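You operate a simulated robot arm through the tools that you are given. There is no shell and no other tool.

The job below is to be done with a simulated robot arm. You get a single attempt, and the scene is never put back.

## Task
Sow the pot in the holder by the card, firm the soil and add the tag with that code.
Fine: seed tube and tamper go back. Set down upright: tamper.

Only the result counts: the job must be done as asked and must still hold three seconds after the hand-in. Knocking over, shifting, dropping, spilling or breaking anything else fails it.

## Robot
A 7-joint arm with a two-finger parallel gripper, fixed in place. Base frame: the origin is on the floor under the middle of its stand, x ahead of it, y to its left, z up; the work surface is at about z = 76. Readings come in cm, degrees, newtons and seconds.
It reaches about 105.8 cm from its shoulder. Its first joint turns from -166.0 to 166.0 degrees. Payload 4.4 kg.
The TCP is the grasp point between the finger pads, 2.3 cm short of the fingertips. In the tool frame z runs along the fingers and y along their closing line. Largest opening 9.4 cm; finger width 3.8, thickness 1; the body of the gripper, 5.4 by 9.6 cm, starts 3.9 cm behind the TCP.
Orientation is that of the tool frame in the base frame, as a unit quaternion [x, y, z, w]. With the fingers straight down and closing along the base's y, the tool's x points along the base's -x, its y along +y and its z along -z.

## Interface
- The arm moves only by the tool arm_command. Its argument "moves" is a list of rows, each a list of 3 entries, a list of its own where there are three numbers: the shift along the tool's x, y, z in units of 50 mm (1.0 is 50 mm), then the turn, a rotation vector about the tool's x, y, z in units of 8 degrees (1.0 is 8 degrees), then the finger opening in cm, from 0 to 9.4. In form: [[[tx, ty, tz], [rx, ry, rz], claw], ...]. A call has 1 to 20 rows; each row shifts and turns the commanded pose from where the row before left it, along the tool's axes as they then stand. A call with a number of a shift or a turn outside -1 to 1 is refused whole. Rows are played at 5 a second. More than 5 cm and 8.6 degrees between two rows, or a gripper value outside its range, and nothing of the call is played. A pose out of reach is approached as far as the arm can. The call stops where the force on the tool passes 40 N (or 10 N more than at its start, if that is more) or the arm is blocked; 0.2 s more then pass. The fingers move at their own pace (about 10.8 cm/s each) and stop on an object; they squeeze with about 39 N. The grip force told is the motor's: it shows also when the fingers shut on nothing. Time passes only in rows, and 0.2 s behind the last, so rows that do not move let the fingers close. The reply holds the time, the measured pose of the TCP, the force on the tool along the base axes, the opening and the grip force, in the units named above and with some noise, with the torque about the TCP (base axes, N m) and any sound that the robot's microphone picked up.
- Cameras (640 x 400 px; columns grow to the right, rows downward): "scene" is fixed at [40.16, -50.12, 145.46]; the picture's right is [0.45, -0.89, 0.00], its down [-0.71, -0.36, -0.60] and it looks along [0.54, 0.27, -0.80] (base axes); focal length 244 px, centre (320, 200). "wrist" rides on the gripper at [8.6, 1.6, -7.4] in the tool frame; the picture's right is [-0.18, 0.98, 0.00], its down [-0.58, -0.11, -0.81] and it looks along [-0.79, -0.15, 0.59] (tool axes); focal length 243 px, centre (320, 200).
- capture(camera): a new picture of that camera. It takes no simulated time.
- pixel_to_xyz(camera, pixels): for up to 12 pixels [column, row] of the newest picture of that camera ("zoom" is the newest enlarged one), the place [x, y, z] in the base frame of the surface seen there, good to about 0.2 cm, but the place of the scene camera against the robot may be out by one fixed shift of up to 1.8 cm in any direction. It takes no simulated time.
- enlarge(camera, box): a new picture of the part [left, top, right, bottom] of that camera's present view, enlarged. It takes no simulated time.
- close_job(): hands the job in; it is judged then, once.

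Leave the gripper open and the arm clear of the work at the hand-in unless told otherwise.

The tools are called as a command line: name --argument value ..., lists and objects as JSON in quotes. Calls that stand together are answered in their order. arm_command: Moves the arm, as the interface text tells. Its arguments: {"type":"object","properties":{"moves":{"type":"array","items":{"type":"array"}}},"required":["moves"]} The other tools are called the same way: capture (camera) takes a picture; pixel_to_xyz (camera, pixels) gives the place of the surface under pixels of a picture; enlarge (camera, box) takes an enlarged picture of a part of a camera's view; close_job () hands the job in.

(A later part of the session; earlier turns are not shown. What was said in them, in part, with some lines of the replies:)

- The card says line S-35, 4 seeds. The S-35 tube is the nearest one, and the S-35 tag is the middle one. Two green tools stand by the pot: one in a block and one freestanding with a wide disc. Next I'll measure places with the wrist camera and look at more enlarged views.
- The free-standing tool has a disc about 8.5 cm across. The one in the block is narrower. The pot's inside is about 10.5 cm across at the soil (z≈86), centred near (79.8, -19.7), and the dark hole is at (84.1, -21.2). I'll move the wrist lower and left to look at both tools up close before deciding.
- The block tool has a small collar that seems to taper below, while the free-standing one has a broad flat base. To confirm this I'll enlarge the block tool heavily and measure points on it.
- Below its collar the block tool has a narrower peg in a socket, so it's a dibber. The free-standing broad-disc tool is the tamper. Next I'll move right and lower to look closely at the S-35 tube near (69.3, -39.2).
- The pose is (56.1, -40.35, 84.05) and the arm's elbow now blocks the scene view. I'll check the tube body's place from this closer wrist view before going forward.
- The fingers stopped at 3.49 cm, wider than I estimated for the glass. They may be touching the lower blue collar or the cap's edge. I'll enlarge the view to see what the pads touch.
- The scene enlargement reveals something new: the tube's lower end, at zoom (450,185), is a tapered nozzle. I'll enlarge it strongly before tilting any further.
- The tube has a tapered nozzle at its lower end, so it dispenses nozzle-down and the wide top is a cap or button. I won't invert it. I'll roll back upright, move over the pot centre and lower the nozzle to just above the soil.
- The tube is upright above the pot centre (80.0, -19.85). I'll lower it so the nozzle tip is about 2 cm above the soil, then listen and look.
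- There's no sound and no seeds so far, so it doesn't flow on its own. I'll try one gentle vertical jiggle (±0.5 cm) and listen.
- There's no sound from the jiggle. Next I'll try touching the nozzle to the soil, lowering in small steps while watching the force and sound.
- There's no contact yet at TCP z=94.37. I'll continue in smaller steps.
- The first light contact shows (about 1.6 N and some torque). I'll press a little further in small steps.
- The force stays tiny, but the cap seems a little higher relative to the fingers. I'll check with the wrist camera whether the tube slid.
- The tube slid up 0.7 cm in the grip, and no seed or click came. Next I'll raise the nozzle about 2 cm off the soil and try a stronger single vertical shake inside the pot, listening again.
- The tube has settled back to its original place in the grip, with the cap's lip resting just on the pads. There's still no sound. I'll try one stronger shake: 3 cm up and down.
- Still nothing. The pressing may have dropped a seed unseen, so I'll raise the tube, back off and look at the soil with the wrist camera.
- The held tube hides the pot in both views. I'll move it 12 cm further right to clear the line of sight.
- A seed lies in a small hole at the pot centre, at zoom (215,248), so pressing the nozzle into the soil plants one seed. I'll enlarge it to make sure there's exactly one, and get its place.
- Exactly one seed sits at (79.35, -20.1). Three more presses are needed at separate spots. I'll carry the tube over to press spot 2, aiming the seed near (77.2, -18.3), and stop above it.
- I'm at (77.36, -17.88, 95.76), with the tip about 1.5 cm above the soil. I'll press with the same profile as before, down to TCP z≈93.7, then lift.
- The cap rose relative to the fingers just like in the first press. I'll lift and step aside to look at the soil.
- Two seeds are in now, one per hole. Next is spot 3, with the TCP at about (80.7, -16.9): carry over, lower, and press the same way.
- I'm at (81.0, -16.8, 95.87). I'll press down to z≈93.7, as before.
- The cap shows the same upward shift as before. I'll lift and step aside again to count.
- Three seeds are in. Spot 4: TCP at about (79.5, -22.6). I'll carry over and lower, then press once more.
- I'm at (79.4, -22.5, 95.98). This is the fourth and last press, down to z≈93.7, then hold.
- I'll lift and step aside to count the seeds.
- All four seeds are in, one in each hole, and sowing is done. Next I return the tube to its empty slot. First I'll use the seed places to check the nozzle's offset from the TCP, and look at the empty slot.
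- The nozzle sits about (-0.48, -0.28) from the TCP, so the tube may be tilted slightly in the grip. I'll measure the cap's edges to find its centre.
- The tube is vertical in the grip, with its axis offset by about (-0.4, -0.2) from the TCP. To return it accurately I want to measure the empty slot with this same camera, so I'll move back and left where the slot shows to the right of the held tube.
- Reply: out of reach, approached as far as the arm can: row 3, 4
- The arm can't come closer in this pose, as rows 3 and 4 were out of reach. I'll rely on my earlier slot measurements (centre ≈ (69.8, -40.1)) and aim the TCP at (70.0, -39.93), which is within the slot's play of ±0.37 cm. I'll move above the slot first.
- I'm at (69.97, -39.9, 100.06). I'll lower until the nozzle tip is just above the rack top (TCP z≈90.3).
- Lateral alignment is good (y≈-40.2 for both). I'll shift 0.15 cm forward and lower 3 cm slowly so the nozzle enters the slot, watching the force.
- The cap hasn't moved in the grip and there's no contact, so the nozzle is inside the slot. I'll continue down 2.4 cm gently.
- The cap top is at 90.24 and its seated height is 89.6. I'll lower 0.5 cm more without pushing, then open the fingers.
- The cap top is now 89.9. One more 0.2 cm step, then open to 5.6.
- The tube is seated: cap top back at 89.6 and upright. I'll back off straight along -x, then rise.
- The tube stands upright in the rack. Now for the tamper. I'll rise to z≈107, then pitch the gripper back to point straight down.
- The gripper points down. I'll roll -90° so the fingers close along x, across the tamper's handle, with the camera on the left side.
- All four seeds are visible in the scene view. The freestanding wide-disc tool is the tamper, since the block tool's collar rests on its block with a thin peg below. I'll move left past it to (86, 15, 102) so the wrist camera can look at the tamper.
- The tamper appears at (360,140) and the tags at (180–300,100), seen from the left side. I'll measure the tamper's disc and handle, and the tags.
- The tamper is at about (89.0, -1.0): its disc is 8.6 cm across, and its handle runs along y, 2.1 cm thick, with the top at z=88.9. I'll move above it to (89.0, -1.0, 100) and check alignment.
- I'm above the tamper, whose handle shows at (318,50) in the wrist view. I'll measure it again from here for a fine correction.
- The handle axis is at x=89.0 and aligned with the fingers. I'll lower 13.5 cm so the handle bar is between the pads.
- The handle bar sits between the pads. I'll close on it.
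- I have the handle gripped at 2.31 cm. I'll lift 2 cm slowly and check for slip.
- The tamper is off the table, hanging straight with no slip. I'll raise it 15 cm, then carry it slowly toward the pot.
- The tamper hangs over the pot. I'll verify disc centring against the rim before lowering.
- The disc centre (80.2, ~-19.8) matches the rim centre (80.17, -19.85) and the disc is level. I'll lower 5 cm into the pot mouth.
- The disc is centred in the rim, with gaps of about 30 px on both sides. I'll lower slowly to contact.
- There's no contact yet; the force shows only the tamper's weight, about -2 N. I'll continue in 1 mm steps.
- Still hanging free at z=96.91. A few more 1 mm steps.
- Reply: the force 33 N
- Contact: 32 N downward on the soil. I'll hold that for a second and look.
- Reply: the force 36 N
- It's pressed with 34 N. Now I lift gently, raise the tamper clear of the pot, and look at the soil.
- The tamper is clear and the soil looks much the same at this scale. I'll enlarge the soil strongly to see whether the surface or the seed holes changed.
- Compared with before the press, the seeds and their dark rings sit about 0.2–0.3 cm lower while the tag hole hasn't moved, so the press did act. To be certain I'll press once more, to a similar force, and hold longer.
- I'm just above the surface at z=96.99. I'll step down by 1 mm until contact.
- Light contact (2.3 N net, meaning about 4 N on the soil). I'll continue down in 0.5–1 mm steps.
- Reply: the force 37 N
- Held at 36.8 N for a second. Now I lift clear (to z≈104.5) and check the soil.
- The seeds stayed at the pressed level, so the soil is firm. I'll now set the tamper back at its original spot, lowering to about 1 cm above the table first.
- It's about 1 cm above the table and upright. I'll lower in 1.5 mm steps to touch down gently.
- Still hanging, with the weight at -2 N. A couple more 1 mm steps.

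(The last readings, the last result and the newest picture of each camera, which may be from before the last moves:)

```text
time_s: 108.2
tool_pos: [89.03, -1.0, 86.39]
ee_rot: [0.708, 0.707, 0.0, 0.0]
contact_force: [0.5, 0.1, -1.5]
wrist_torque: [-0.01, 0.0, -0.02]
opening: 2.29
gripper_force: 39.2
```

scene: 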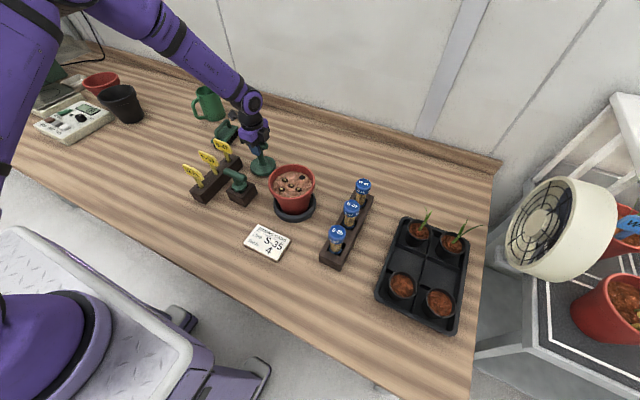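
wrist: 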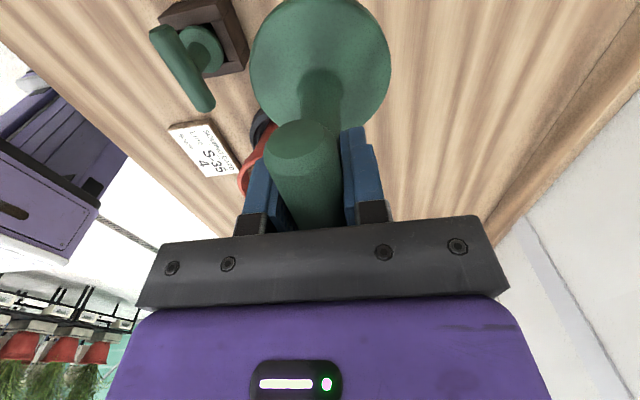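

arm_command --moves '[[[0, 0, 0.02], [0, 0, 0], 1.2], [[0, 0, 0], [0, 0, 0], 1.2]]'

```text
time_s: 108.8
tool_pos: [89.02, -0.92, 86.17]
ee_rot: [0.707, 0.707, 0.0, 0.0]
contact_force: [0.5, 0.3, -1.6]
wrist_torque: [0.02, 0.02, 0.0]
opening: 2.31
gripper_force: 38.9
```

arm_command --moves '[[[0, 0, 0.02], [0, 0, 0], 1.2], [[0, 0, 0.015], [0, 0, 0], 1.2], [[0, 0, 0], [0, 0, 0], 1.2]]'

capture --camera "scene"

enlarge --camera "scene" --box '[225, 125, 295, 190]'

```text
time_s: 109.6
tool_pos: [89.15, -0.98, 86.23]
ee_rot: [0.707, 0.707, 0.001, 0.002]
contact_force: [-2.2, 0.4, 20.1]
wrist_torque: [0.0, -0.01, -0.03]
opening: 2.31
gripper_force: 38.9
```

```text
taken
```

scene: 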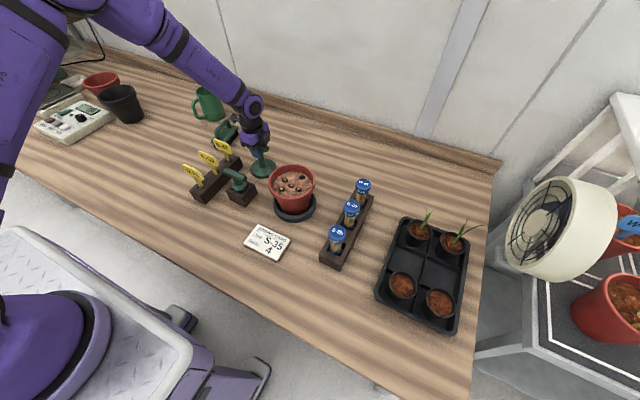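

```text
6.15 times, centred on (260, 158) of scene
```

zoom: 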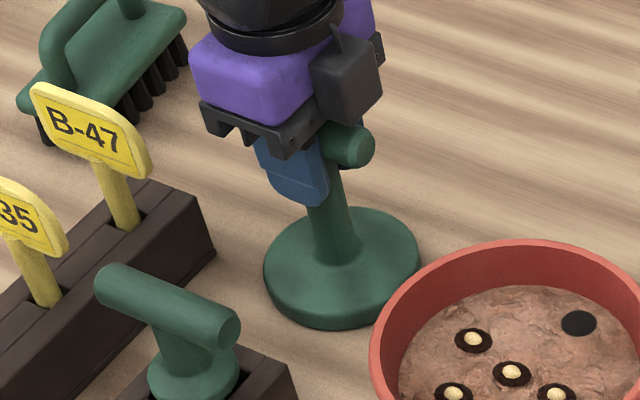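

Touched down, with 20 N upward. I'll ease up 1 mm and open the fingers to release it upright.

arm_command --moves '[[[0, 0, -0.02], [0, 0, 0], 1.2], [[0, 0, 0], [0, 0, 0], 2.6], [[0, 0, 0], [0, 0, 0], 3.4], [[0, 0, 0], [0, 0, 0], 5.0], [[0, 0, 0], [0, 0, 0], 5.6], [[0, 0, 0], [0, 0, 0], 5.6]]'

capture --camera "wrist"

```text
time_s: 111.0
tool_pos: [89.02, -1.01, 86.04]
ee_rot: [0.707, 0.708, 0.0, -0.001]
contact_force: [0.5, 0.3, 0.5]
wrist_torque: [-0.02, -0.03, -0.02]
opening: 5.61
gripper_force: 0.0
```

```text
taken
```

wrist: 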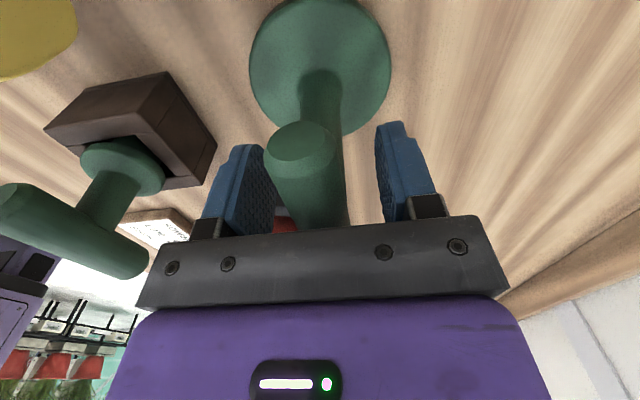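

The tamper is released and upright. I'll rise 18 cm straight up, then move left to (76.4, 24, 102) to view the tags from the side.

arm_command --moves '[[[0, 0, -0.3], [0, 0, 0], 5.6], [[0, 0, -0.6], [0, 0, 0], 5.6], [[0, 0, -0.9], [0, 0, 0], 5.6], [[0, 0, -0.9], [0, 0, 0], 5.6], [[0, 0, -0.9], [0, 0, 0], 5.6], [[0.833, -0.42, 0.067], [0, 0, 0], 5.6], [[0.833, -0.42, 0.067], [0, 0, 0], 5.6], [[0.833, -0.42, 0.067], [0, 0, 0], 5.6], [[0.833, -0.42, 0.067], [0, 0, 0], 5.6], [[0.833, -0.42, 0.067], [0, 0, 0], 5.6], [[0.833, -0.42, 0.067], [0, 0, 0], 5.6], [[0, 0, 0], [0, 0, 0], 5.6]]'

capture --camera "wrist"

capture --camera "scene"

```text
time_s: 113.6
tool_pos: [76.41, 24.02, 102.29]
ee_rot: [0.708, 0.706, 0.0, 0.001]
contact_force: [-0.3, -0.1, -0.4]
wrist_torque: [0.01, 0.03, 0.0]
opening: 5.6
gripper_force: 0.1
```

```text
taken
```

wrist: 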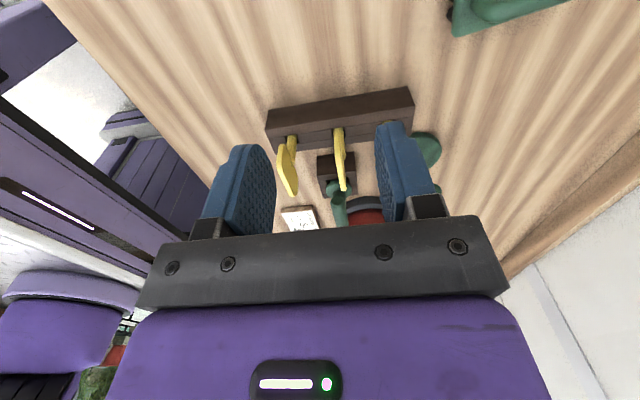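

```text
taken
```

scene: 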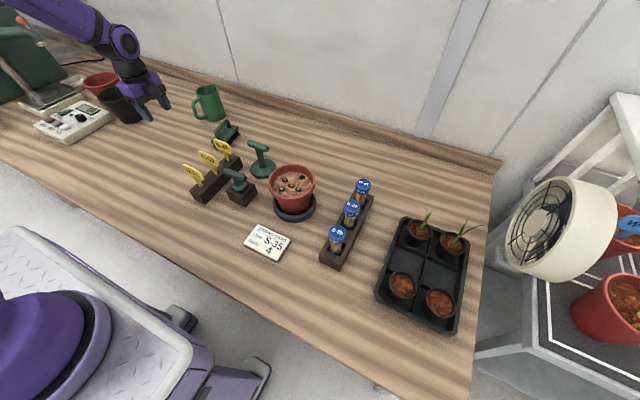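

The tamper stands upright at its spot. In the wrist view the middle tag S-35 is at (341,160), nearly edge-on. I'll enlarge and measure it.

enlarge --camera "wrist" --box '[265, 85, 415, 215]'

pixel_to_xyz --camera "wrist" --pixels '[[338, 135], [342, 135], [341, 150], [345, 150], [343, 170], [346, 185], [342, 188], [336, 140], [344, 142], [340, 180], [348, 178], [339, 128]]'

pixel_to_xyz --camera "scene" --pixels '[[210, 160], [204, 155], [215, 166], [211, 168], [212, 175], [194, 172], [222, 146], [208, 88], [219, 105], [226, 128]]'

enlarge --camera "scene" --box '[180, 130, 250, 205]'

```text
3.08 times, centred on (340, 150) of wrist
```

zoom: 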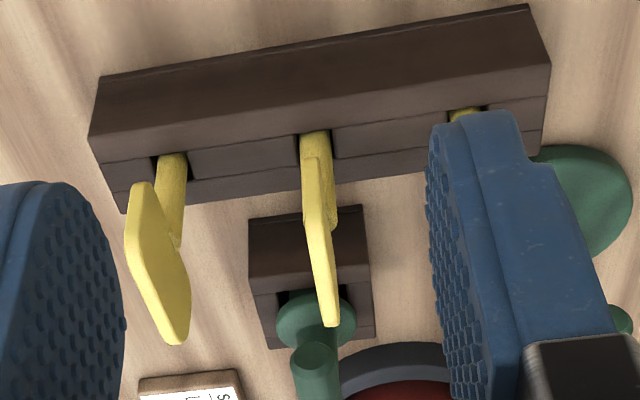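

```text
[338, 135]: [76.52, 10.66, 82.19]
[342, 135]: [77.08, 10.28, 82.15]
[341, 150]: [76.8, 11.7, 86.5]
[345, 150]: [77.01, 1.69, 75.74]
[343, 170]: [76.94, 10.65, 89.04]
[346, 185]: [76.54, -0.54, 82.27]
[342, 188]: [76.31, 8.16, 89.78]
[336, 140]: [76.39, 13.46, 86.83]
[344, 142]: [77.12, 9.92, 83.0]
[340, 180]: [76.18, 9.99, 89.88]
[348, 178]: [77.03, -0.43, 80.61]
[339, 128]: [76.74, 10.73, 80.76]
```

```text
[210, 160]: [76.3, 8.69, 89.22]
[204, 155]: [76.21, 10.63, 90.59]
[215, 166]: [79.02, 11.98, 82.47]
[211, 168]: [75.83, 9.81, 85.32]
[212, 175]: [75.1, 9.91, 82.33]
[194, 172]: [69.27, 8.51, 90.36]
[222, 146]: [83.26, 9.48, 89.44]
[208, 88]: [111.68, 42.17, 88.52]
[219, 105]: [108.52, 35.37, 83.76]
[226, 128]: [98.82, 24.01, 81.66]
```

```text
5.33 times, centred on (215, 168) of scene
```

zoom: 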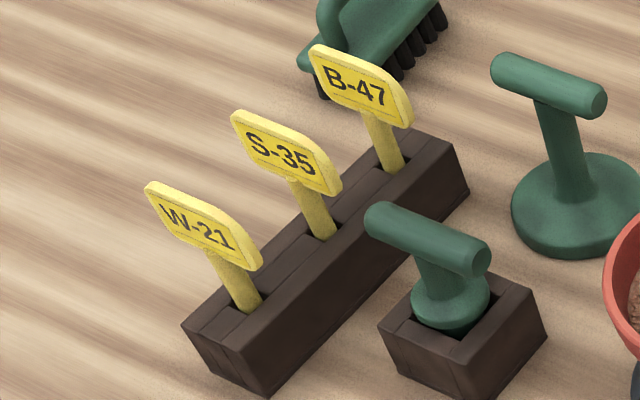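

The tag S-35 is at (76.5, 9.9): the plate is about 0.75 cm thick in x, 7.3 cm long in y, and spans z 85.7–89.9. I'll move above it and lower with the fingers open 4 cm.

arm_command --moves '[[[-0.705, 0.004, 0], [0, 0, 0], 4.0], [[-0.705, 0.004, 0], [0, 0, 0], 4.0], [[-0.705, 0.004, 0], [0, 0, 0], 4.0], [[-0.705, 0.004, 0], [0, 0, 0], 4.0], [[0, 0, 0.5], [0, 0, 0], 4.0], [[0, 0, 0.5], [0, 0, 0], 4.0], [[0, 0, 0.4], [0, 0, 0], 4.0], [[0, 0, 0], [0, 0, 0], 4.0]]'

capture --camera "wrist"

capture --camera "scene"

enlarge --camera "scene" --box '[170, 110, 260, 205]'

```text
time_s: 115.4
tool_pos: [76.52, 9.87, 94.99]
ee_rot: [0.708, 0.706, 0.0, 0.001]
contact_force: [0.7, 0.6, -0.3]
wrist_torque: [0.0, -0.01, -0.03]
opening: 3.98
gripper_force: 0.1
```

```text
taken
```

wrist: 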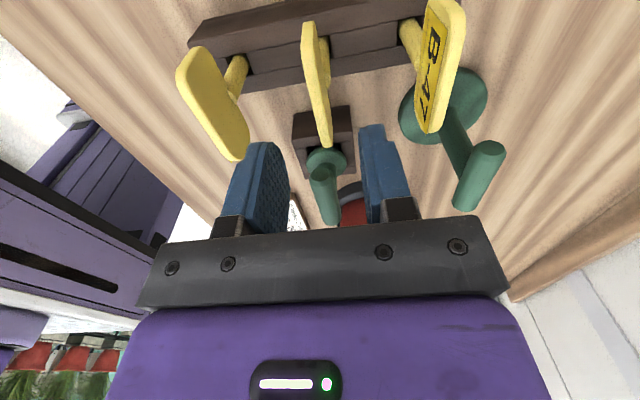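

```text
taken
```

scene: 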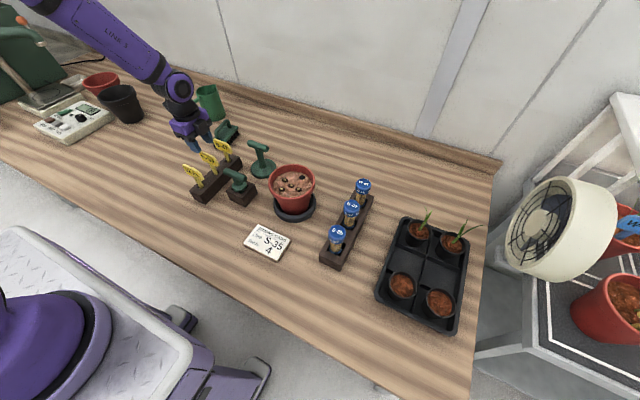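

```text
4.21 times, centred on (215, 158) of scene
```

zoom: 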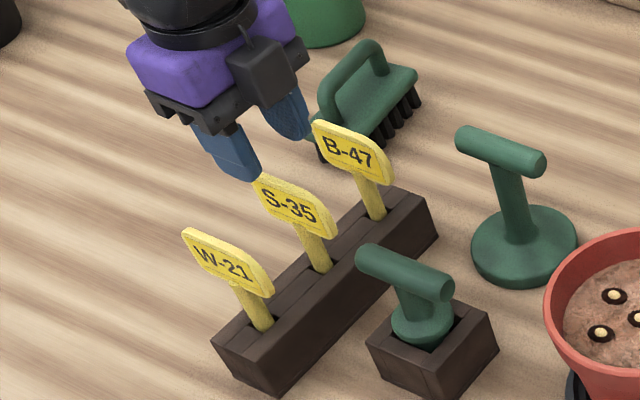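

The tag's edge shows at (316,90) between the fingers. I'll measure its top edge from this close view.

pixel_to_xyz --camera "wrist" --pixels '[[310, 60], [316, 60], [321, 60], [318, 100], [323, 100], [327, 100], [325, 130], [329, 130], [308, 30], [325, 60], [330, 120], [326, 142]]'

enlarge --camera "wrist" --box '[270, 0, 380, 160]'

```text
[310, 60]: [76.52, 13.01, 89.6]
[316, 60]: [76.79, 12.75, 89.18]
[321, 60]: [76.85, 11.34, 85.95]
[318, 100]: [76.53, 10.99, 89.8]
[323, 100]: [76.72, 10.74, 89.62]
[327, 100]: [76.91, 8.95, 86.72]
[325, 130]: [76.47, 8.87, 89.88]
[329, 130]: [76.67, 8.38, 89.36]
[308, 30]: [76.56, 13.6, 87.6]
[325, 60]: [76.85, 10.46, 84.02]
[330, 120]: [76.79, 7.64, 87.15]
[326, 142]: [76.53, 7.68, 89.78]
```

```text
2.50 times, centred on (325, 80) of wrist
```

zoom: 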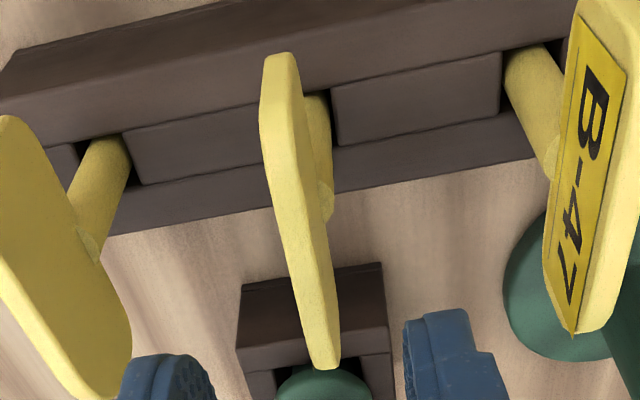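

The plate centre is at x≈76.47 and aligned. I'll lower to z=87.8 and close on the plate.

arm_command --moves '[[[0, 0, 0.5], [0, 0, 0], 4.0], [[0, 0, 0.5], [0, 0, 0], 4.0], [[0, 0, 0.3], [0, 0, 0], 4.0], [[0, 0, 0.14], [0, 0, 0], 4.0], [[0, 0, 0], [0, 0, 0], 4.0], [[0, 0, 0], [0, 0, 0], 2.5], [[0, 0, 0], [0, 0, 0], 1.4], [[0, 0, 0], [0, 0, 0], 0.3], [[0, 0, 0], [0, 0, 0], 0.3], [[0, 0, 0], [0, 0, 0], 0.3]]'

capture --camera "wrist"

enlarge --camera "scene" --box '[170, 110, 260, 205]'

```text
time_s: 117.6
tool_pos: [76.54, 9.97, 87.9]
ee_rot: [0.707, 0.707, 0.0, 0.0]
contact_force: [0.4, -0.2, -0.8]
wrist_torque: [-0.03, 0.0, 0.02]
opening: 0.91
gripper_force: 38.8
```

```text
taken
```

wrist: 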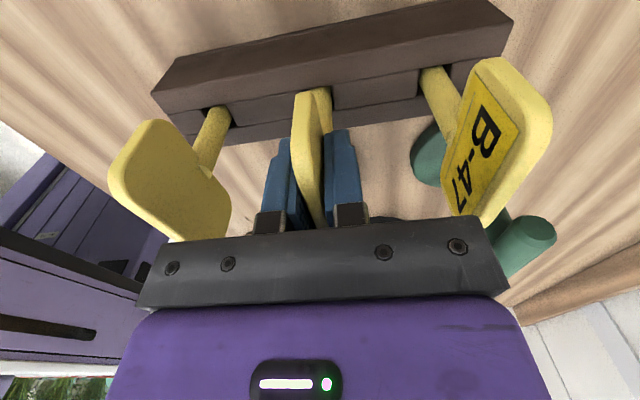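

```text
4.21 times, centred on (215, 158) of scene
```

zoom: 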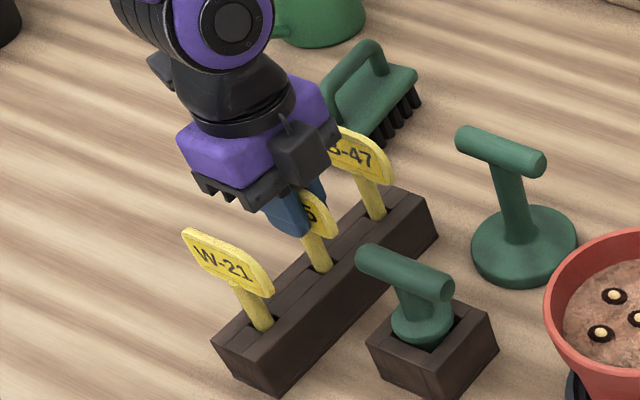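

The tag is gripped (0.91 cm). I'll lift straight up, slowly at first.

arm_command --moves '[[[0, 0, -0.15], [0, 0, 0], 0.3], [[0, 0, -0.2], [0, 0, 0], 0.3], [[0, 0, -0.3], [0, 0, 0], 0.3], [[0, 0, -0.4], [0, 0, 0], 0.3], [[0, 0, -0.5], [0, 0, 0], 0.3], [[0, 0, -0.6], [0, 0, 0], 0.3], [[0, 0, -0.6], [0, 0, 0], 0.3], [[0, 0, -0.5], [0, 0, 0], 0.3], [[0, 0, 0], [0, 0, 0], 0.3]]'

capture --camera "wrist"

capture --camera "scene"

enlarge --camera "scene" --box '[170, 80, 280, 200]'

```text
time_s: 119.6
tool_pos: [76.57, 10.1, 104.1]
ee_rot: [0.707, 0.707, 0.0, 0.0]
contact_force: [-0.1, 0.0, -0.9]
wrist_torque: [0.01, 0.04, 0.01]
opening: 0.88
gripper_force: 38.6
```

```text
taken
```

wrist: 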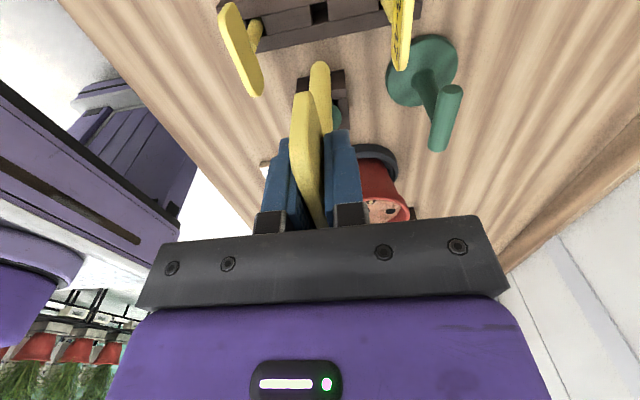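

```text
taken
```

scene: 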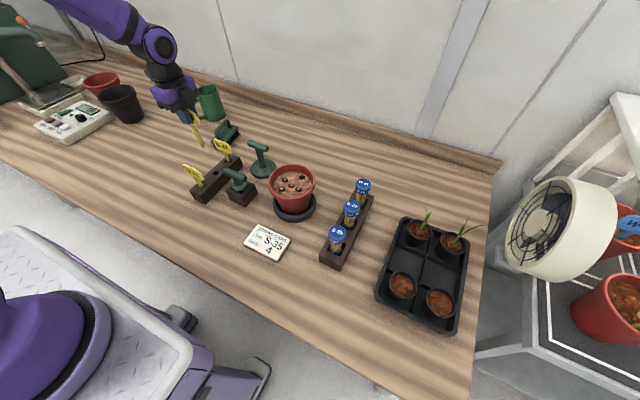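

```text
3.33 times, centred on (225, 140) of scene
```

zoom: 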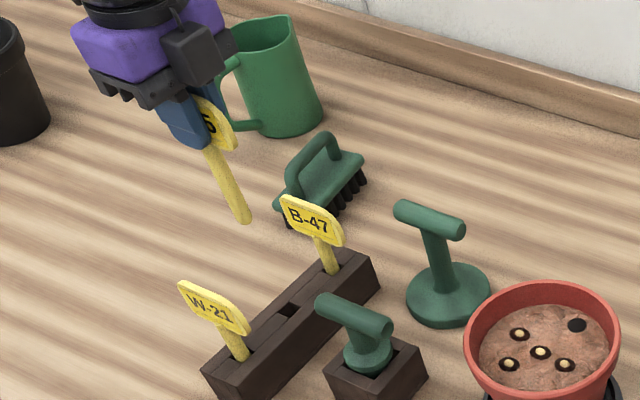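

The tag is out. I'll measure the stem and its tip in the wrist view near (320,65–130).

enlarge --camera "wrist" --box '[270, 40, 370, 160]'

pixel_to_xyz --camera "wrist" --pixels '[[319, 64], [312, 68], [328, 68], [320, 72], [320, 90], [313, 85], [329, 85], [321, 110], [327, 120], [300, 110], [312, 110], [306, 95]]'

```text
3.33 times, centred on (320, 100) of wrist
```

zoom: 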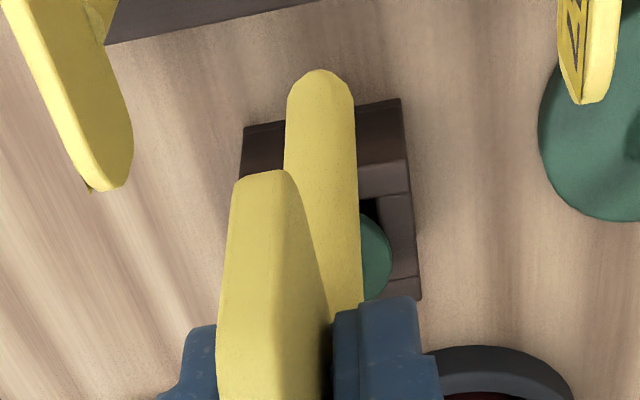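

```text
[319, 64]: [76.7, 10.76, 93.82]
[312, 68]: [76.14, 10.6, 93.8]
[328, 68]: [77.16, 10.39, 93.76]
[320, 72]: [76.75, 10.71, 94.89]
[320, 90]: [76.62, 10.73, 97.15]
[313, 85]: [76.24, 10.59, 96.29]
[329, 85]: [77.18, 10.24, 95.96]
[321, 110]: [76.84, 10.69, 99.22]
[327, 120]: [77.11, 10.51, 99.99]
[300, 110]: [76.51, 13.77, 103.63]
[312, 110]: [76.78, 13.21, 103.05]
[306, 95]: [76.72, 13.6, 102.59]
```

The stem is 1.05 cm thick. Its tip is about 10.7 cm below the TCP and offset by (+0.1, +0.1). The hole is at (84.15, -21.13). I'll carry the tag over it at this height and compare tip and hole in the same picture.

arm_command --moves '[[[-0.5, 0.12, 0], [0, 0, 0], 0.3], [[-0.75, 0.18, 0], [0, 0, 0], 0.3], [[-0.75, 0.18, 0], [0, 0, 0], 0.3], [[-0.75, 0.18, 0], [0, 0, 0], 0.3], [[-0.75, 0.18, 0], [0, 0, 0], 0.3], [[-0.75, 0.18, 0], [0, 0, 0], 0.3], [[-0.75, 0.18, 0], [0, 0, 0], 0.3], [[-0.75, 0.18, 0], [0, 0, 0], 0.3], [[-0.51, 0.11, 0], [0, 0, 0], 0.3], [[0, 0, 0], [0, 0, 0], 0.3], [[0, 0, 0], [0, 0, 0], 0.3]]'

capture --camera "wrist"

enlarge --camera "wrist" --box '[260, 0, 400, 160]'

capture --camera "scene"

enlarge --camera "scene" --box '[255, 110, 335, 210]'

```text
time_s: 122.0
tool_pos: [84.01, -21.42, 104.03]
ee_rot: [0.707, 0.707, 0.0, 0.0]
contact_force: [-0.5, 0.2, -1.2]
wrist_torque: [-0.02, 0.05, -0.01]
opening: 0.56
gripper_force: 39.2
```

```text
taken
```

wrist: 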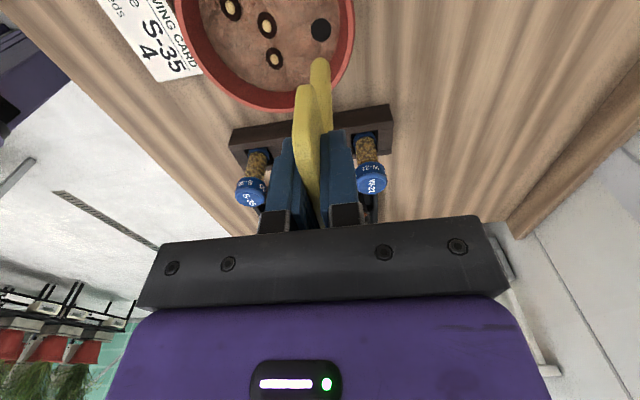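

```text
2.50 times, centred on (330, 80) of wrist
```

zoom: 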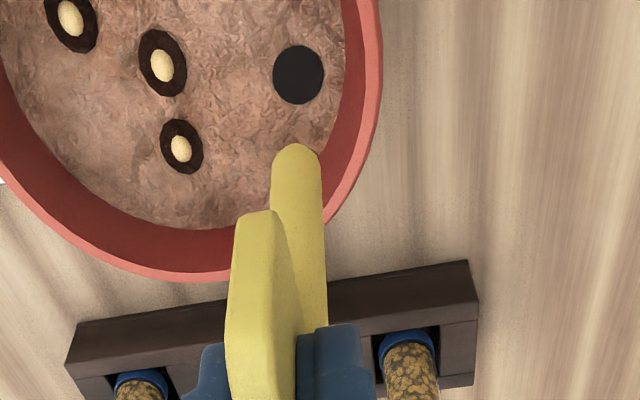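

```text
taken
```

scene: 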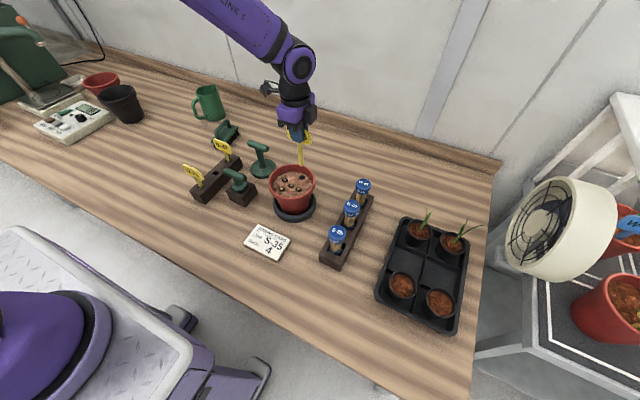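

```text
4.00 times, centred on (295, 160) of scene
```

zoom: 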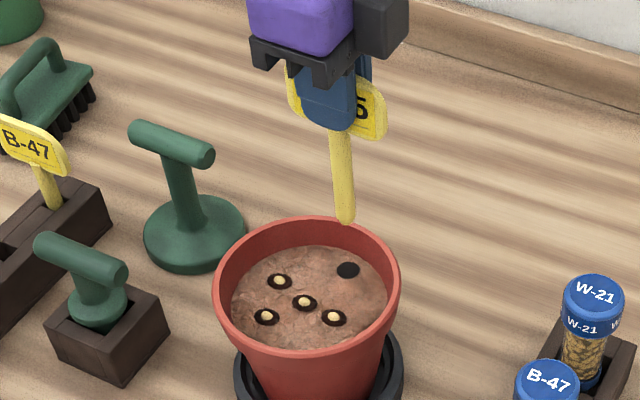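

The opening shrank to 0.56 cm, so the plate has settled flat between the pads and the stem may have shifted. I'll measure tip, stem and hole together now.

pixel_to_xyz --camera "wrist" --pixels '[[320, 62], [314, 65], [326, 65], [312, 85], [330, 85], [321, 85], [320, 72], [321, 30], [310, 30], [331, 30], [321, 19], [321, 40]]'

pixel_to_xyz --camera "wrist" --pixels '[[326, 110], [300, 100], [308, 100], [303, 88], [305, 110], [316, 78], [326, 78], [268, 25]]'

```text
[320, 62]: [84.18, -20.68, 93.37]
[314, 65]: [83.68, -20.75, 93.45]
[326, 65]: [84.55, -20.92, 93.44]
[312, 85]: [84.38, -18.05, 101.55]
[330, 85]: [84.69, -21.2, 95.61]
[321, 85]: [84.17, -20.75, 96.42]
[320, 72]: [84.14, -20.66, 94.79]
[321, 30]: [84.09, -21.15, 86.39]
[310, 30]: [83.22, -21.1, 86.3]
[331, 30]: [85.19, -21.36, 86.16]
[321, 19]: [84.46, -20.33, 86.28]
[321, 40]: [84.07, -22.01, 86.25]
```

```text
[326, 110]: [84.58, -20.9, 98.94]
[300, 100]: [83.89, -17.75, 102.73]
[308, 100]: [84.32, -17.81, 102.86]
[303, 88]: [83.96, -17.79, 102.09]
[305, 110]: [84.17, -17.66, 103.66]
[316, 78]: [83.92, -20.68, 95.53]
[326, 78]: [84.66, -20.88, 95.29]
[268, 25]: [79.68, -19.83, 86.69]
```

Tip centre (84.15, -21.2) and hole centre (84.15, -21.17) line up. I'll lower 6.3 cm so the tip is just above the hole and check again.

arm_command --moves '[[[0, 0, 0.3], [0, 0, 0], 0.3], [[0, 0, 0.4], [0, 0, 0], 0.3], [[0, 0, 0.35], [0, 0, 0], 0.3], [[0, 0, 0.2], [0, 0, 0], 0.3], [[0, 0, 0], [0, 0, 0], 0.3], [[0, 0, 0], [0, 0, 0], 0.3]]'

capture --camera "wrist"

enlarge --camera "wrist" --box '[270, 20, 370, 120]'

enlarge --camera "scene" --box '[270, 130, 330, 210]'

```text
time_s: 123.4
tool_pos: [83.86, -21.45, 97.85]
ee_rot: [0.707, 0.707, -0.001, -0.001]
contact_force: [-0.6, -0.7, 0.0]
wrist_torque: [0.0, 0.02, 0.01]
opening: 0.6
gripper_force: 38.9
```

```text
taken
```

wrist: 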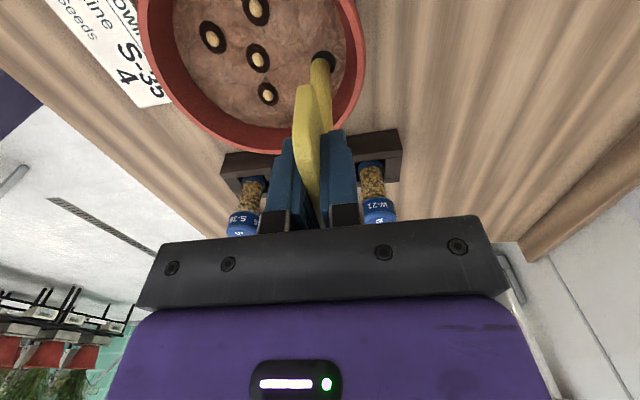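

```text
4.00 times, centred on (320, 70) of wrist
```

zoom: 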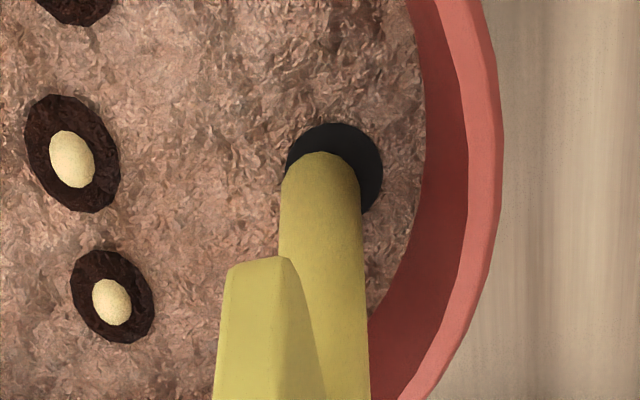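

```text
5.00 times, centred on (300, 170) of scene
```

zoom: 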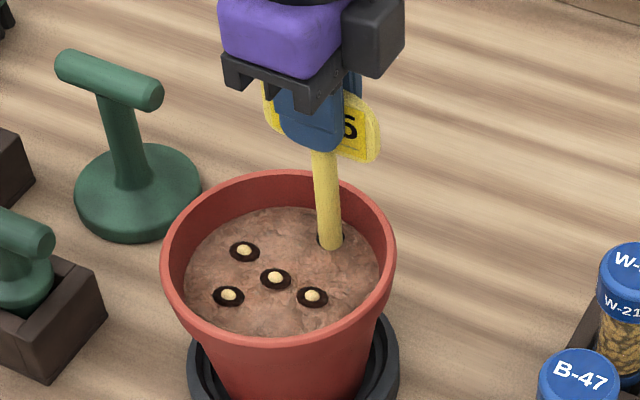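

The tip sits just over the hole but seems about 0.2 cm off toward -x. I'll measure to correct it.

pixel_to_xyz --camera "wrist" --pixels '[[312, 65], [329, 65], [320, 62], [320, 68], [313, 75], [330, 75], [333, 58], [326, 54], [313, 57], [334, 66], [320, 52], [323, 56]]'

```text
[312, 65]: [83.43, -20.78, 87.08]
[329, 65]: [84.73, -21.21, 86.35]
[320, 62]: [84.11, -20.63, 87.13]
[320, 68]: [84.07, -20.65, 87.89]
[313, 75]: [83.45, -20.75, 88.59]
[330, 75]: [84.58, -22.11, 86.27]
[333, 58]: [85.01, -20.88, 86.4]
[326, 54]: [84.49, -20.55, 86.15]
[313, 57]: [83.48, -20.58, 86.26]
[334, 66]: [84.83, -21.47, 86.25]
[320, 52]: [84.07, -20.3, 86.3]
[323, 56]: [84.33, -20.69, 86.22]
```

The stem centre is at (83.97, -21.15) and the hole centre at (84.2, -21.05). I'll shift +0.2 in x and +0.1 in y, then lower 1.2 cm gently into the hole.

arm_command --moves '[[[0.02, 0.042, 0], [0, 0, 0], 0.3], [[0, 0, 0], [0, 0, 0], 0.3], [[0, 0, 0.04], [0, 0, 0], 0.3], [[0, 0, 0.04], [0, 0, 0], 0.3], [[0, 0, 0.04], [0, 0, 0], 0.3], [[0, 0, 0.04], [0, 0, 0], 0.3], [[0, 0, 0.04], [0, 0, 0], 0.3], [[0, 0, 0.04], [0, 0, 0], 0.3], [[0, 0, 0], [0, 0, 0], 0.3]]'

capture --camera "wrist"

enlarge --camera "wrist" --box '[270, 20, 370, 120]'

```text
time_s: 125.4
tool_pos: [84.3, -21.22, 96.7]
ee_rot: [0.707, 0.707, 0.0, 0.0]
contact_force: [0.3, 2.7, 0.6]
wrist_torque: [0.21, 0.05, -0.01]
opening: 0.57
gripper_force: 38.3
```

```text
taken
```

wrist: 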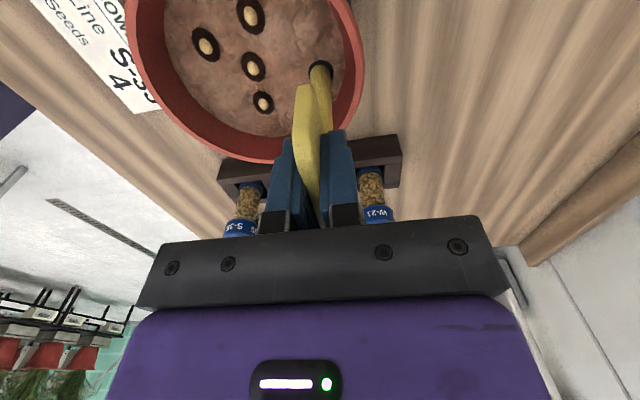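

```text
4.00 times, centred on (320, 70) of wrist
```

zoom: 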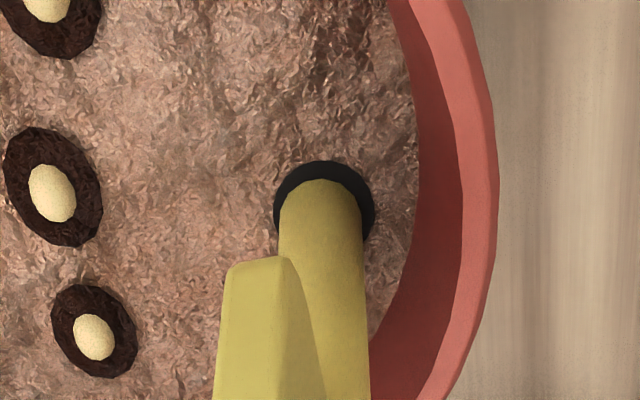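

The stem is centred in x, and a slight sideways force (+2.7 N in y) suggests it should go a bit toward +y. I'll shift +0.1 cm in y and continue lowering 1 cm.

arm_command --moves '[[[0.02, 0, 0], [0, 0, 0], 0.3], [[0, 0, 0], [0, 0, 0], 0.3], [[0, 0, 0.03], [0, 0, 0], 0.3], [[0, 0, 0.03], [0, 0, 0], 0.3], [[0, 0, 0.03], [0, 0, 0], 0.3], [[0, 0, 0.03], [0, 0, 0], 0.3], [[0, 0, 0], [0, 0, 0], 0.3]]'

capture --camera "wrist"

enlarge --camera "wrist" --box '[270, 20, 370, 120]'

```text
time_s: 127.0
tool_pos: [84.07, -21.14, 96.09]
ee_rot: [0.708, 0.706, 0.0, 0.0]
contact_force: [2.4, -0.2, -0.1]
wrist_torque: [-0.01, -0.22, 0.0]
opening: 0.58
gripper_force: 39.0
```

```text
taken
```

wrist: 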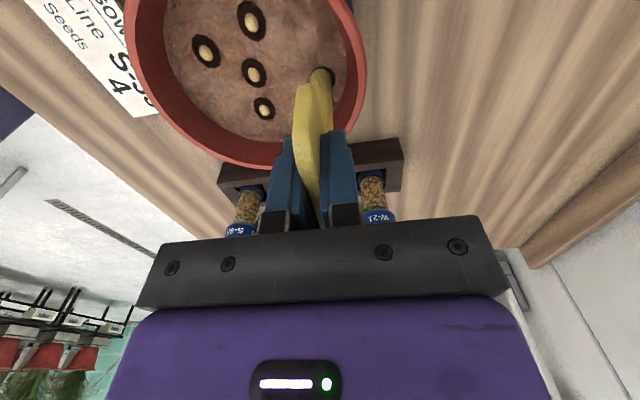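

```text
4.00 times, centred on (320, 70) of wrist
```

zoom: 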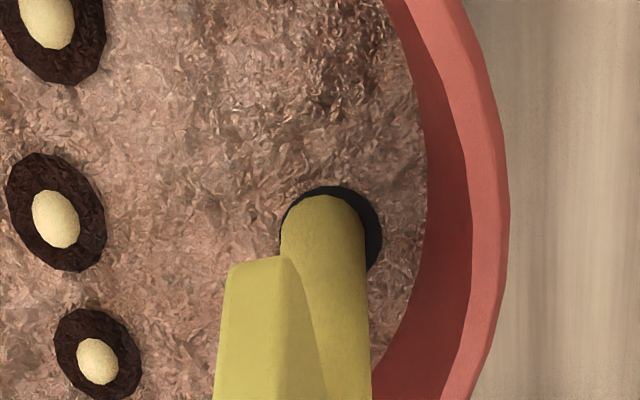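

The tip is now about 0.9 cm below the soil surface in the hole, and a +2.4 N x-force says it touches the -x side. I'll shift +0.15 in x and go down another 1 cm.

arm_command --moves '[[[0, 0.03, 0], [0, 0, 0], 0.3], [[0, 0, 0], [0, 0, 0], 0.3], [[0, 0, 0.04], [0, 0, 0], 0.3], [[0, 0, 0.04], [0, 0, 0], 0.3], [[0, 0, 0.04], [0, 0, 0], 0.3], [[0, 0, 0.04], [0, 0, 0], 0.3], [[0, 0, 0.04], [0, 0, 0], 0.3], [[0, 0, 0], [0, 0, 0], 0.3]]'

capture --camera "wrist"

enlarge --camera "scene" --box '[270, 130, 330, 210]'

```text
time_s: 128.8
tool_pos: [84.33, -21.21, 95.13]
ee_rot: [0.707, 0.707, 0.0, 0.0]
contact_force: [-0.4, -0.1, -0.1]
wrist_torque: [0.01, -0.02, 0.03]
opening: 0.55
gripper_force: 39.6
```

```text
taken
```

wrist: 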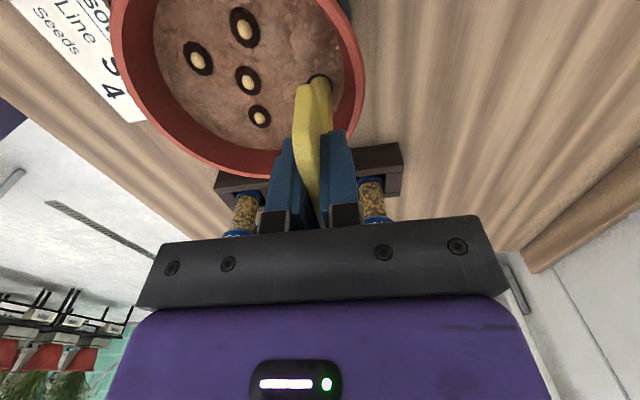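

```text
5.00 times, centred on (300, 170) of scene
```

zoom: 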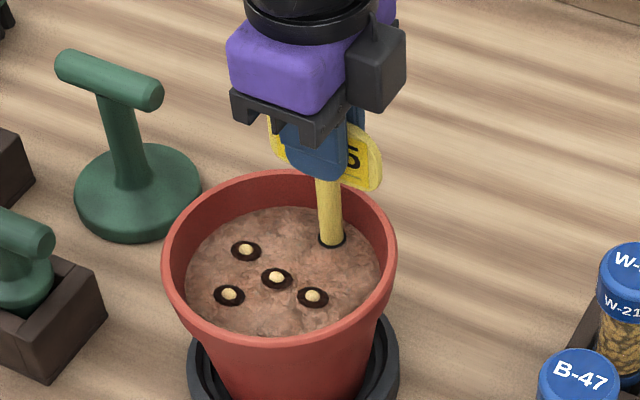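

The stem slides freely in the hole (about 1.9 cm deep, no force). I'll continue down until it bottoms out.

arm_command --moves '[[[0, 0, 0.04], [0, 0, 0], 0.3], [[0, 0, 0.04], [0, 0, 0], 0.3], [[0, 0, 0.04], [0, 0, 0], 0.3], [[0, 0, 0.04], [0, 0, 0], 0.3], [[0, 0, 0.04], [0, 0, 0], 0.3], [[0, 0, 0], [0, 0, 0], 0.3]]'

capture --camera "wrist"

```text
time_s: 130.2
tool_pos: [84.41, -21.21, 94.09]
ee_rot: [0.707, 0.707, 0.001, 0.0]
contact_force: [0.3, 1.0, -0.1]
wrist_torque: [0.01, -0.01, 0.01]
opening: 0.55
gripper_force: 38.6
```

```text
taken
```

wrist: 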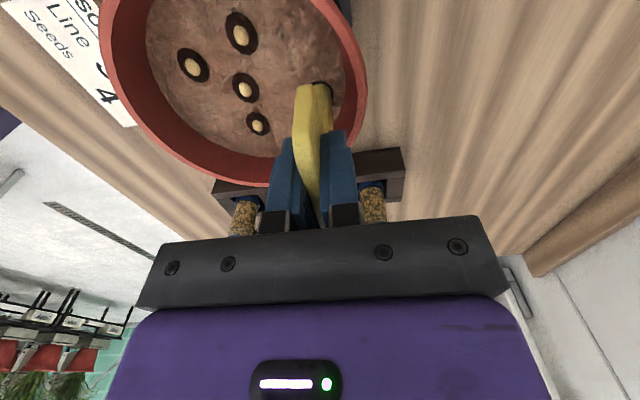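

Still free at 2.9 cm depth. A little more, in 1.5 mm steps.

arm_command --moves '[[[0, 0, 0.03], [0, 0, 0], 0.3], [[0, 0, 0.03], [0, 0, 0], 0.3], [[0, 0, 0.03], [0, 0, 0], 0.3], [[0, 0, 0], [0, 0, 0], 0.3]]'

```text
time_s: 131.2
tool_pos: [84.29, -21.17, 93.82]
ee_rot: [0.708, 0.707, 0.0, 0.001]
contact_force: [-1.6, -0.2, 16.8]
wrist_torque: [0.05, 0.06, -0.01]
opening: 0.54
gripper_force: 39.1
```

It bottomed out (16.8 N at z=93.82), with the stem about 3.2 cm in the hole. I'll ease off 1 mm and open the fingers gently.

arm_command --moves '[[[0, 0, -0.025], [0, 0, 0], 0.3], [[0, 0, 0], [0, 0, 0], 0.9], [[0, 0, 0], [0, 0, 0], 1.6], [[0, 0, 0], [0, 0, 0], 2.6], [[0, 0, 0], [0, 0, 0], 4.0], [[0, 0, 0], [0, 0, 0], 4.0]]'

capture --camera "wrist"

enlarge --camera "scene" --box '[270, 130, 330, 210]'

```text
time_s: 132.6
tool_pos: [84.37, -21.13, 93.83]
ee_rot: [0.707, 0.707, 0.0, 0.0]
contact_force: [0.5, -0.3, 0.2]
wrist_torque: [0.01, 0.04, 0.04]
opening: 3.98
gripper_force: 0.1
```

```text
taken
```

wrist: 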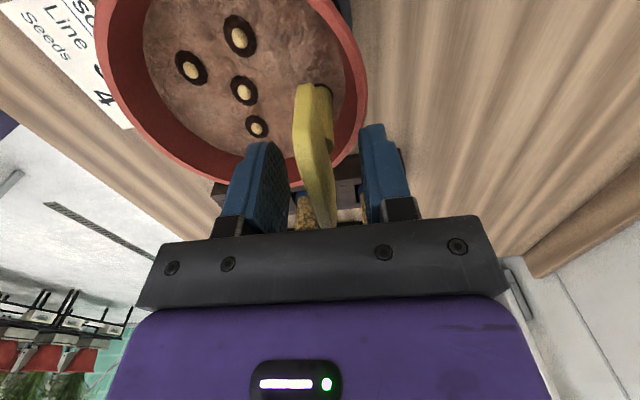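

```text
5.00 times, centred on (300, 170) of scene
```

zoom: 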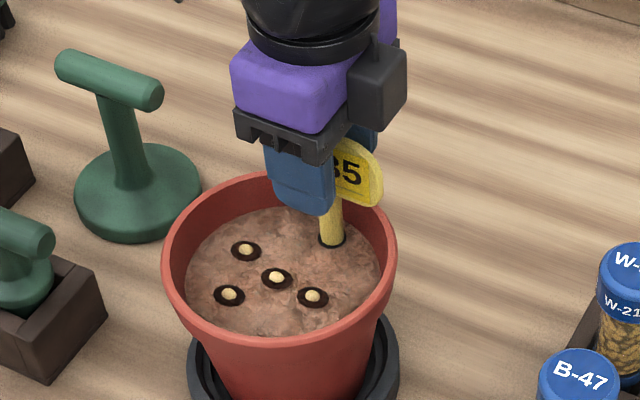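

The tag stands by itself. I'll rise straight up slowly, then well clear, with the gripper open.

arm_command --moves '[[[0, 0, -0.2], [0, 0, 0], 4.0], [[0, 0, -0.4], [0, 0, 0], 4.0], [[0, 0, -0.6], [0, 0, 0], 4.0], [[0, 0, -0.8], [0, 0, 0], 5.6], [[0, 0, -0.8], [0, 0, 0], 7.0], [[0.3, -0.5, -0.4], [0, 0, 0], 9.0], [[0.3, -0.8, 0], [0, 0, 0], 9.0], [[0.3, -0.8, 0], [0, 0, 0], 9.0], [[0.3, -0.8, 0], [0, 0, 0], 9.0], [[0.3, -0.8, 0], [0, 0, 0], 9.0], [[0, 0, 0], [0, 0, 0], 9.0]]'

capture --camera "scene"

enlarge --camera "scene" --box '[255, 130, 335, 220]'

capture --camera "wrist"

```text
time_s: 135.0
tool_pos: [65.71, -13.74, 109.71]
ee_rot: [0.708, 0.706, 0.0, 0.0]
contact_force: [1.0, -0.4, -0.2]
wrist_torque: [0.01, -0.03, -0.02]
opening: 9.0
gripper_force: 0.1
```

```text
taken
```

scene: 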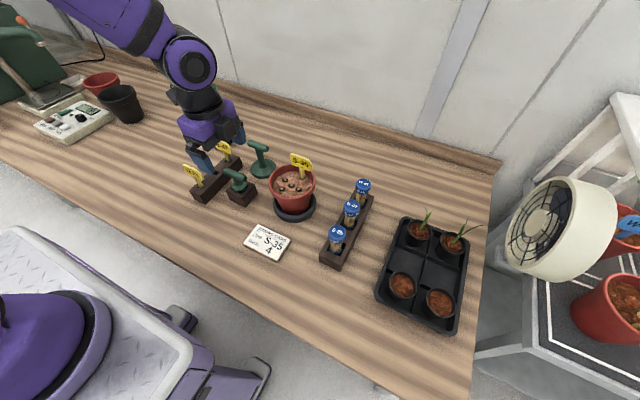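

```text
4.44 times, centred on (295, 175) of scene
```

zoom: 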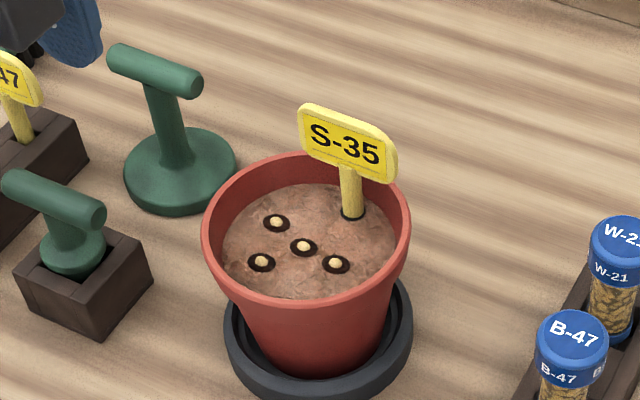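

```text
taken
```

wrist: 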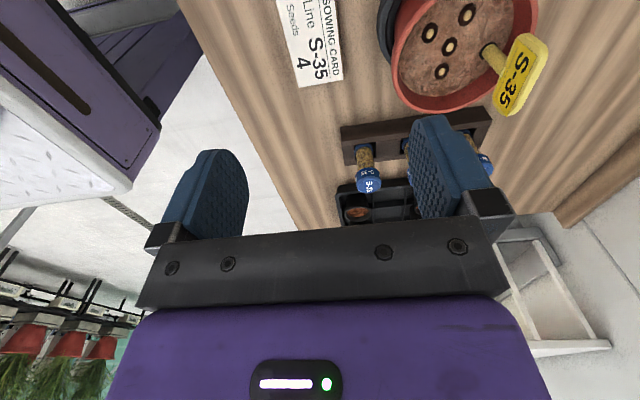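

The S-35 tag stands upright in the pot, and the tamper, tubes and other tags are in place. I'll run a last check of seed and soil heights against before, and of the tubes' and tamper's uprightness.

pixel_to_xyz --camera "wrist" --pixels '[[467, 15], [430, 33], [449, 46], [442, 71], [420, 60], [470, 70], [500, 40], [368, 184]]'

enlarge --camera "wrist" --box '[390, 0, 550, 115]'

enlarge --camera "scene" --box '[310, 160, 400, 270]'

pixel_to_xyz --camera "scene" --pixels '[[338, 231], [351, 206], [362, 185], [268, 242], [262, 148], [293, 205], [269, 185]]'

```text
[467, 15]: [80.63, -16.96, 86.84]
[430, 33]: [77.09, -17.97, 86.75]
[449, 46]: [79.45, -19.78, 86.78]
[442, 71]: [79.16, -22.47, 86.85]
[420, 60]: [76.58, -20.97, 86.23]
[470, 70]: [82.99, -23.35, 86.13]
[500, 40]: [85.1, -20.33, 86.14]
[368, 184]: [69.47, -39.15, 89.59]
```

```text
3.48 times, centred on (470, 58) of wrist
```

zoom: 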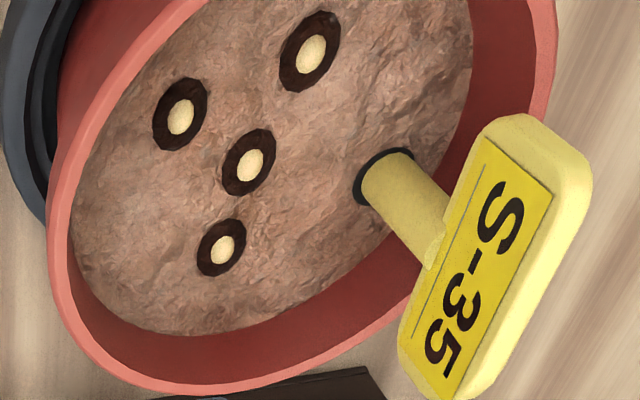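

```text
3.64 times, centred on (355, 215) of scene
```

zoom: 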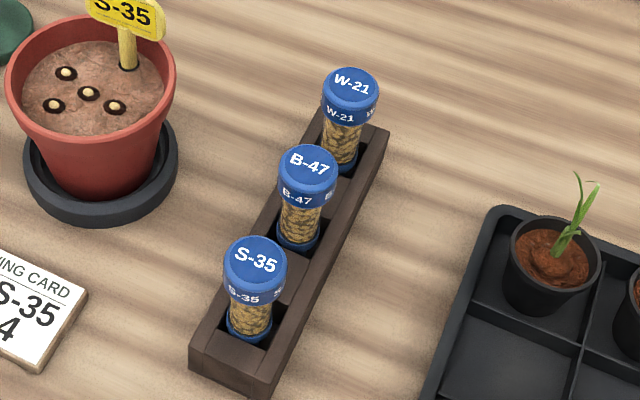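

```text
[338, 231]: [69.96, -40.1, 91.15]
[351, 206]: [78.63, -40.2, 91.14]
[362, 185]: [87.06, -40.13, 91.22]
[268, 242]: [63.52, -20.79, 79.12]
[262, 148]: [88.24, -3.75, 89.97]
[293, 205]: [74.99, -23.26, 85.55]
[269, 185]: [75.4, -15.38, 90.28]
```

Everything is in its original place: tubes, card, tamper and pot all match within 0.1 cm. One last same-box comparison of the soil, then I'll raise the arm further clear.

arm_command --moves '[[[0.2, -0.4, -0.6], [0, 0, 0], 9.0], [[0.2, -0.4, -0.6], [0, 0, 0], 9.0], [[0.2, -0.2, -0.6], [0, 0, 0], 9.0], [[0, 0, 0], [0, 0, 0], 9.0], [[0, 0, 0], [0, 0, 0], 9.0], [[0, 0, 0], [0, 0, 0], 9.0], [[0, 0, 0], [0, 0, 0], 9.0], [[0, 0, 0], [0, 0, 0], 9.0]]'

capture --camera "scene"

enlarge --camera "scene" --box '[265, 155, 325, 215]'

enlarge --camera "scene" --box '[170, 80, 330, 210]'

```text
time_s: 136.8
tool_pos: [60.82, -10.67, 118.73]
ee_rot: [0.707, 0.707, 0.0, 0.0]
contact_force: [0.0, -0.6, 0.1]
wrist_torque: [-0.01, 0.05, -0.01]
opening: 8.99
gripper_force: 0.1
```

```text
taken
```

scene: 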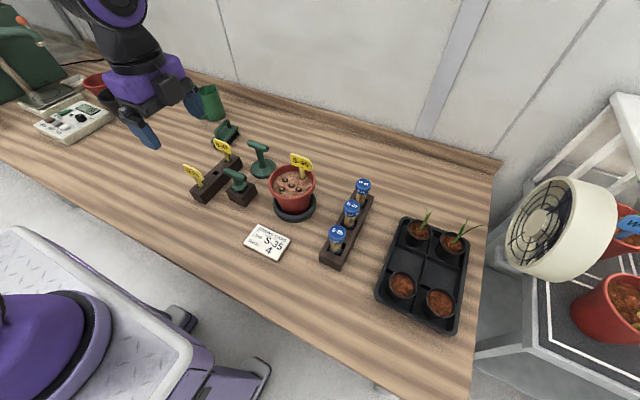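

```text
6.67 times, centred on (295, 185) of scene
```

zoom: 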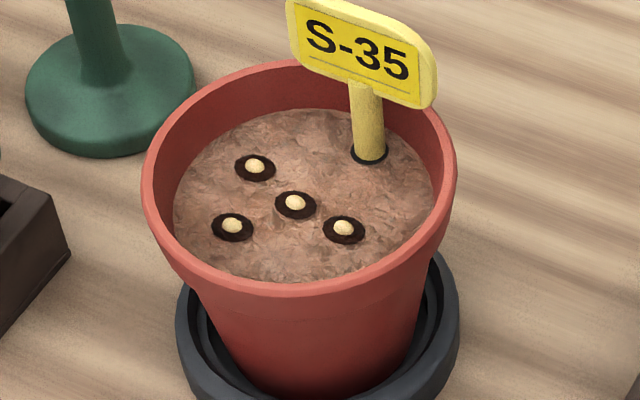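

```text
3.08 times, centred on (250, 145) of scene
```

zoom: 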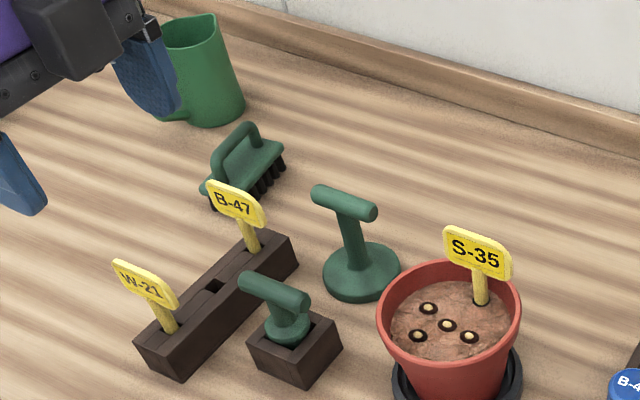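

The final state: four seeds in the pot, soil pressed twice at about 35 N, and the S-35 tag upright in its hole. The tube is back in its slot, the tamper is upright at its spot, the other objects are undisturbed, and the gripper is open and clear. I'm handing in.

close_job

```text
The job is handed in.
```

The pot is sown, tamped and tagged to the card (line S-35, 4 seeds), and the job is handed in. The one thing I couldn't confirm by sight is the firming.

- **Sowing:** The S-35 tube drops one seed each time its nozzle is pressed into the soil. I pressed four times and counted four seeds, each in its own hole.
- **Firming:** I pressed the soil twice with the wide-disc tamper, reaching about 34 N and 37 N and holding each for about a second. The surface looks the same afterwards and the seeds are still visible in their holes.
- **Tag:** The S-35 tag stands in the pot's hole, about 3 cm deep, with its stem resting on the bottom.
- **Put back:** The seed tube is back in its slot and the tamper stands upright where it started. The tubes, tamper, card and pot all measured within about 0.2 cm of their starting places. The dibber and the other two tags look undisturbed.

I left the gripper open and the arm clear of the bench.
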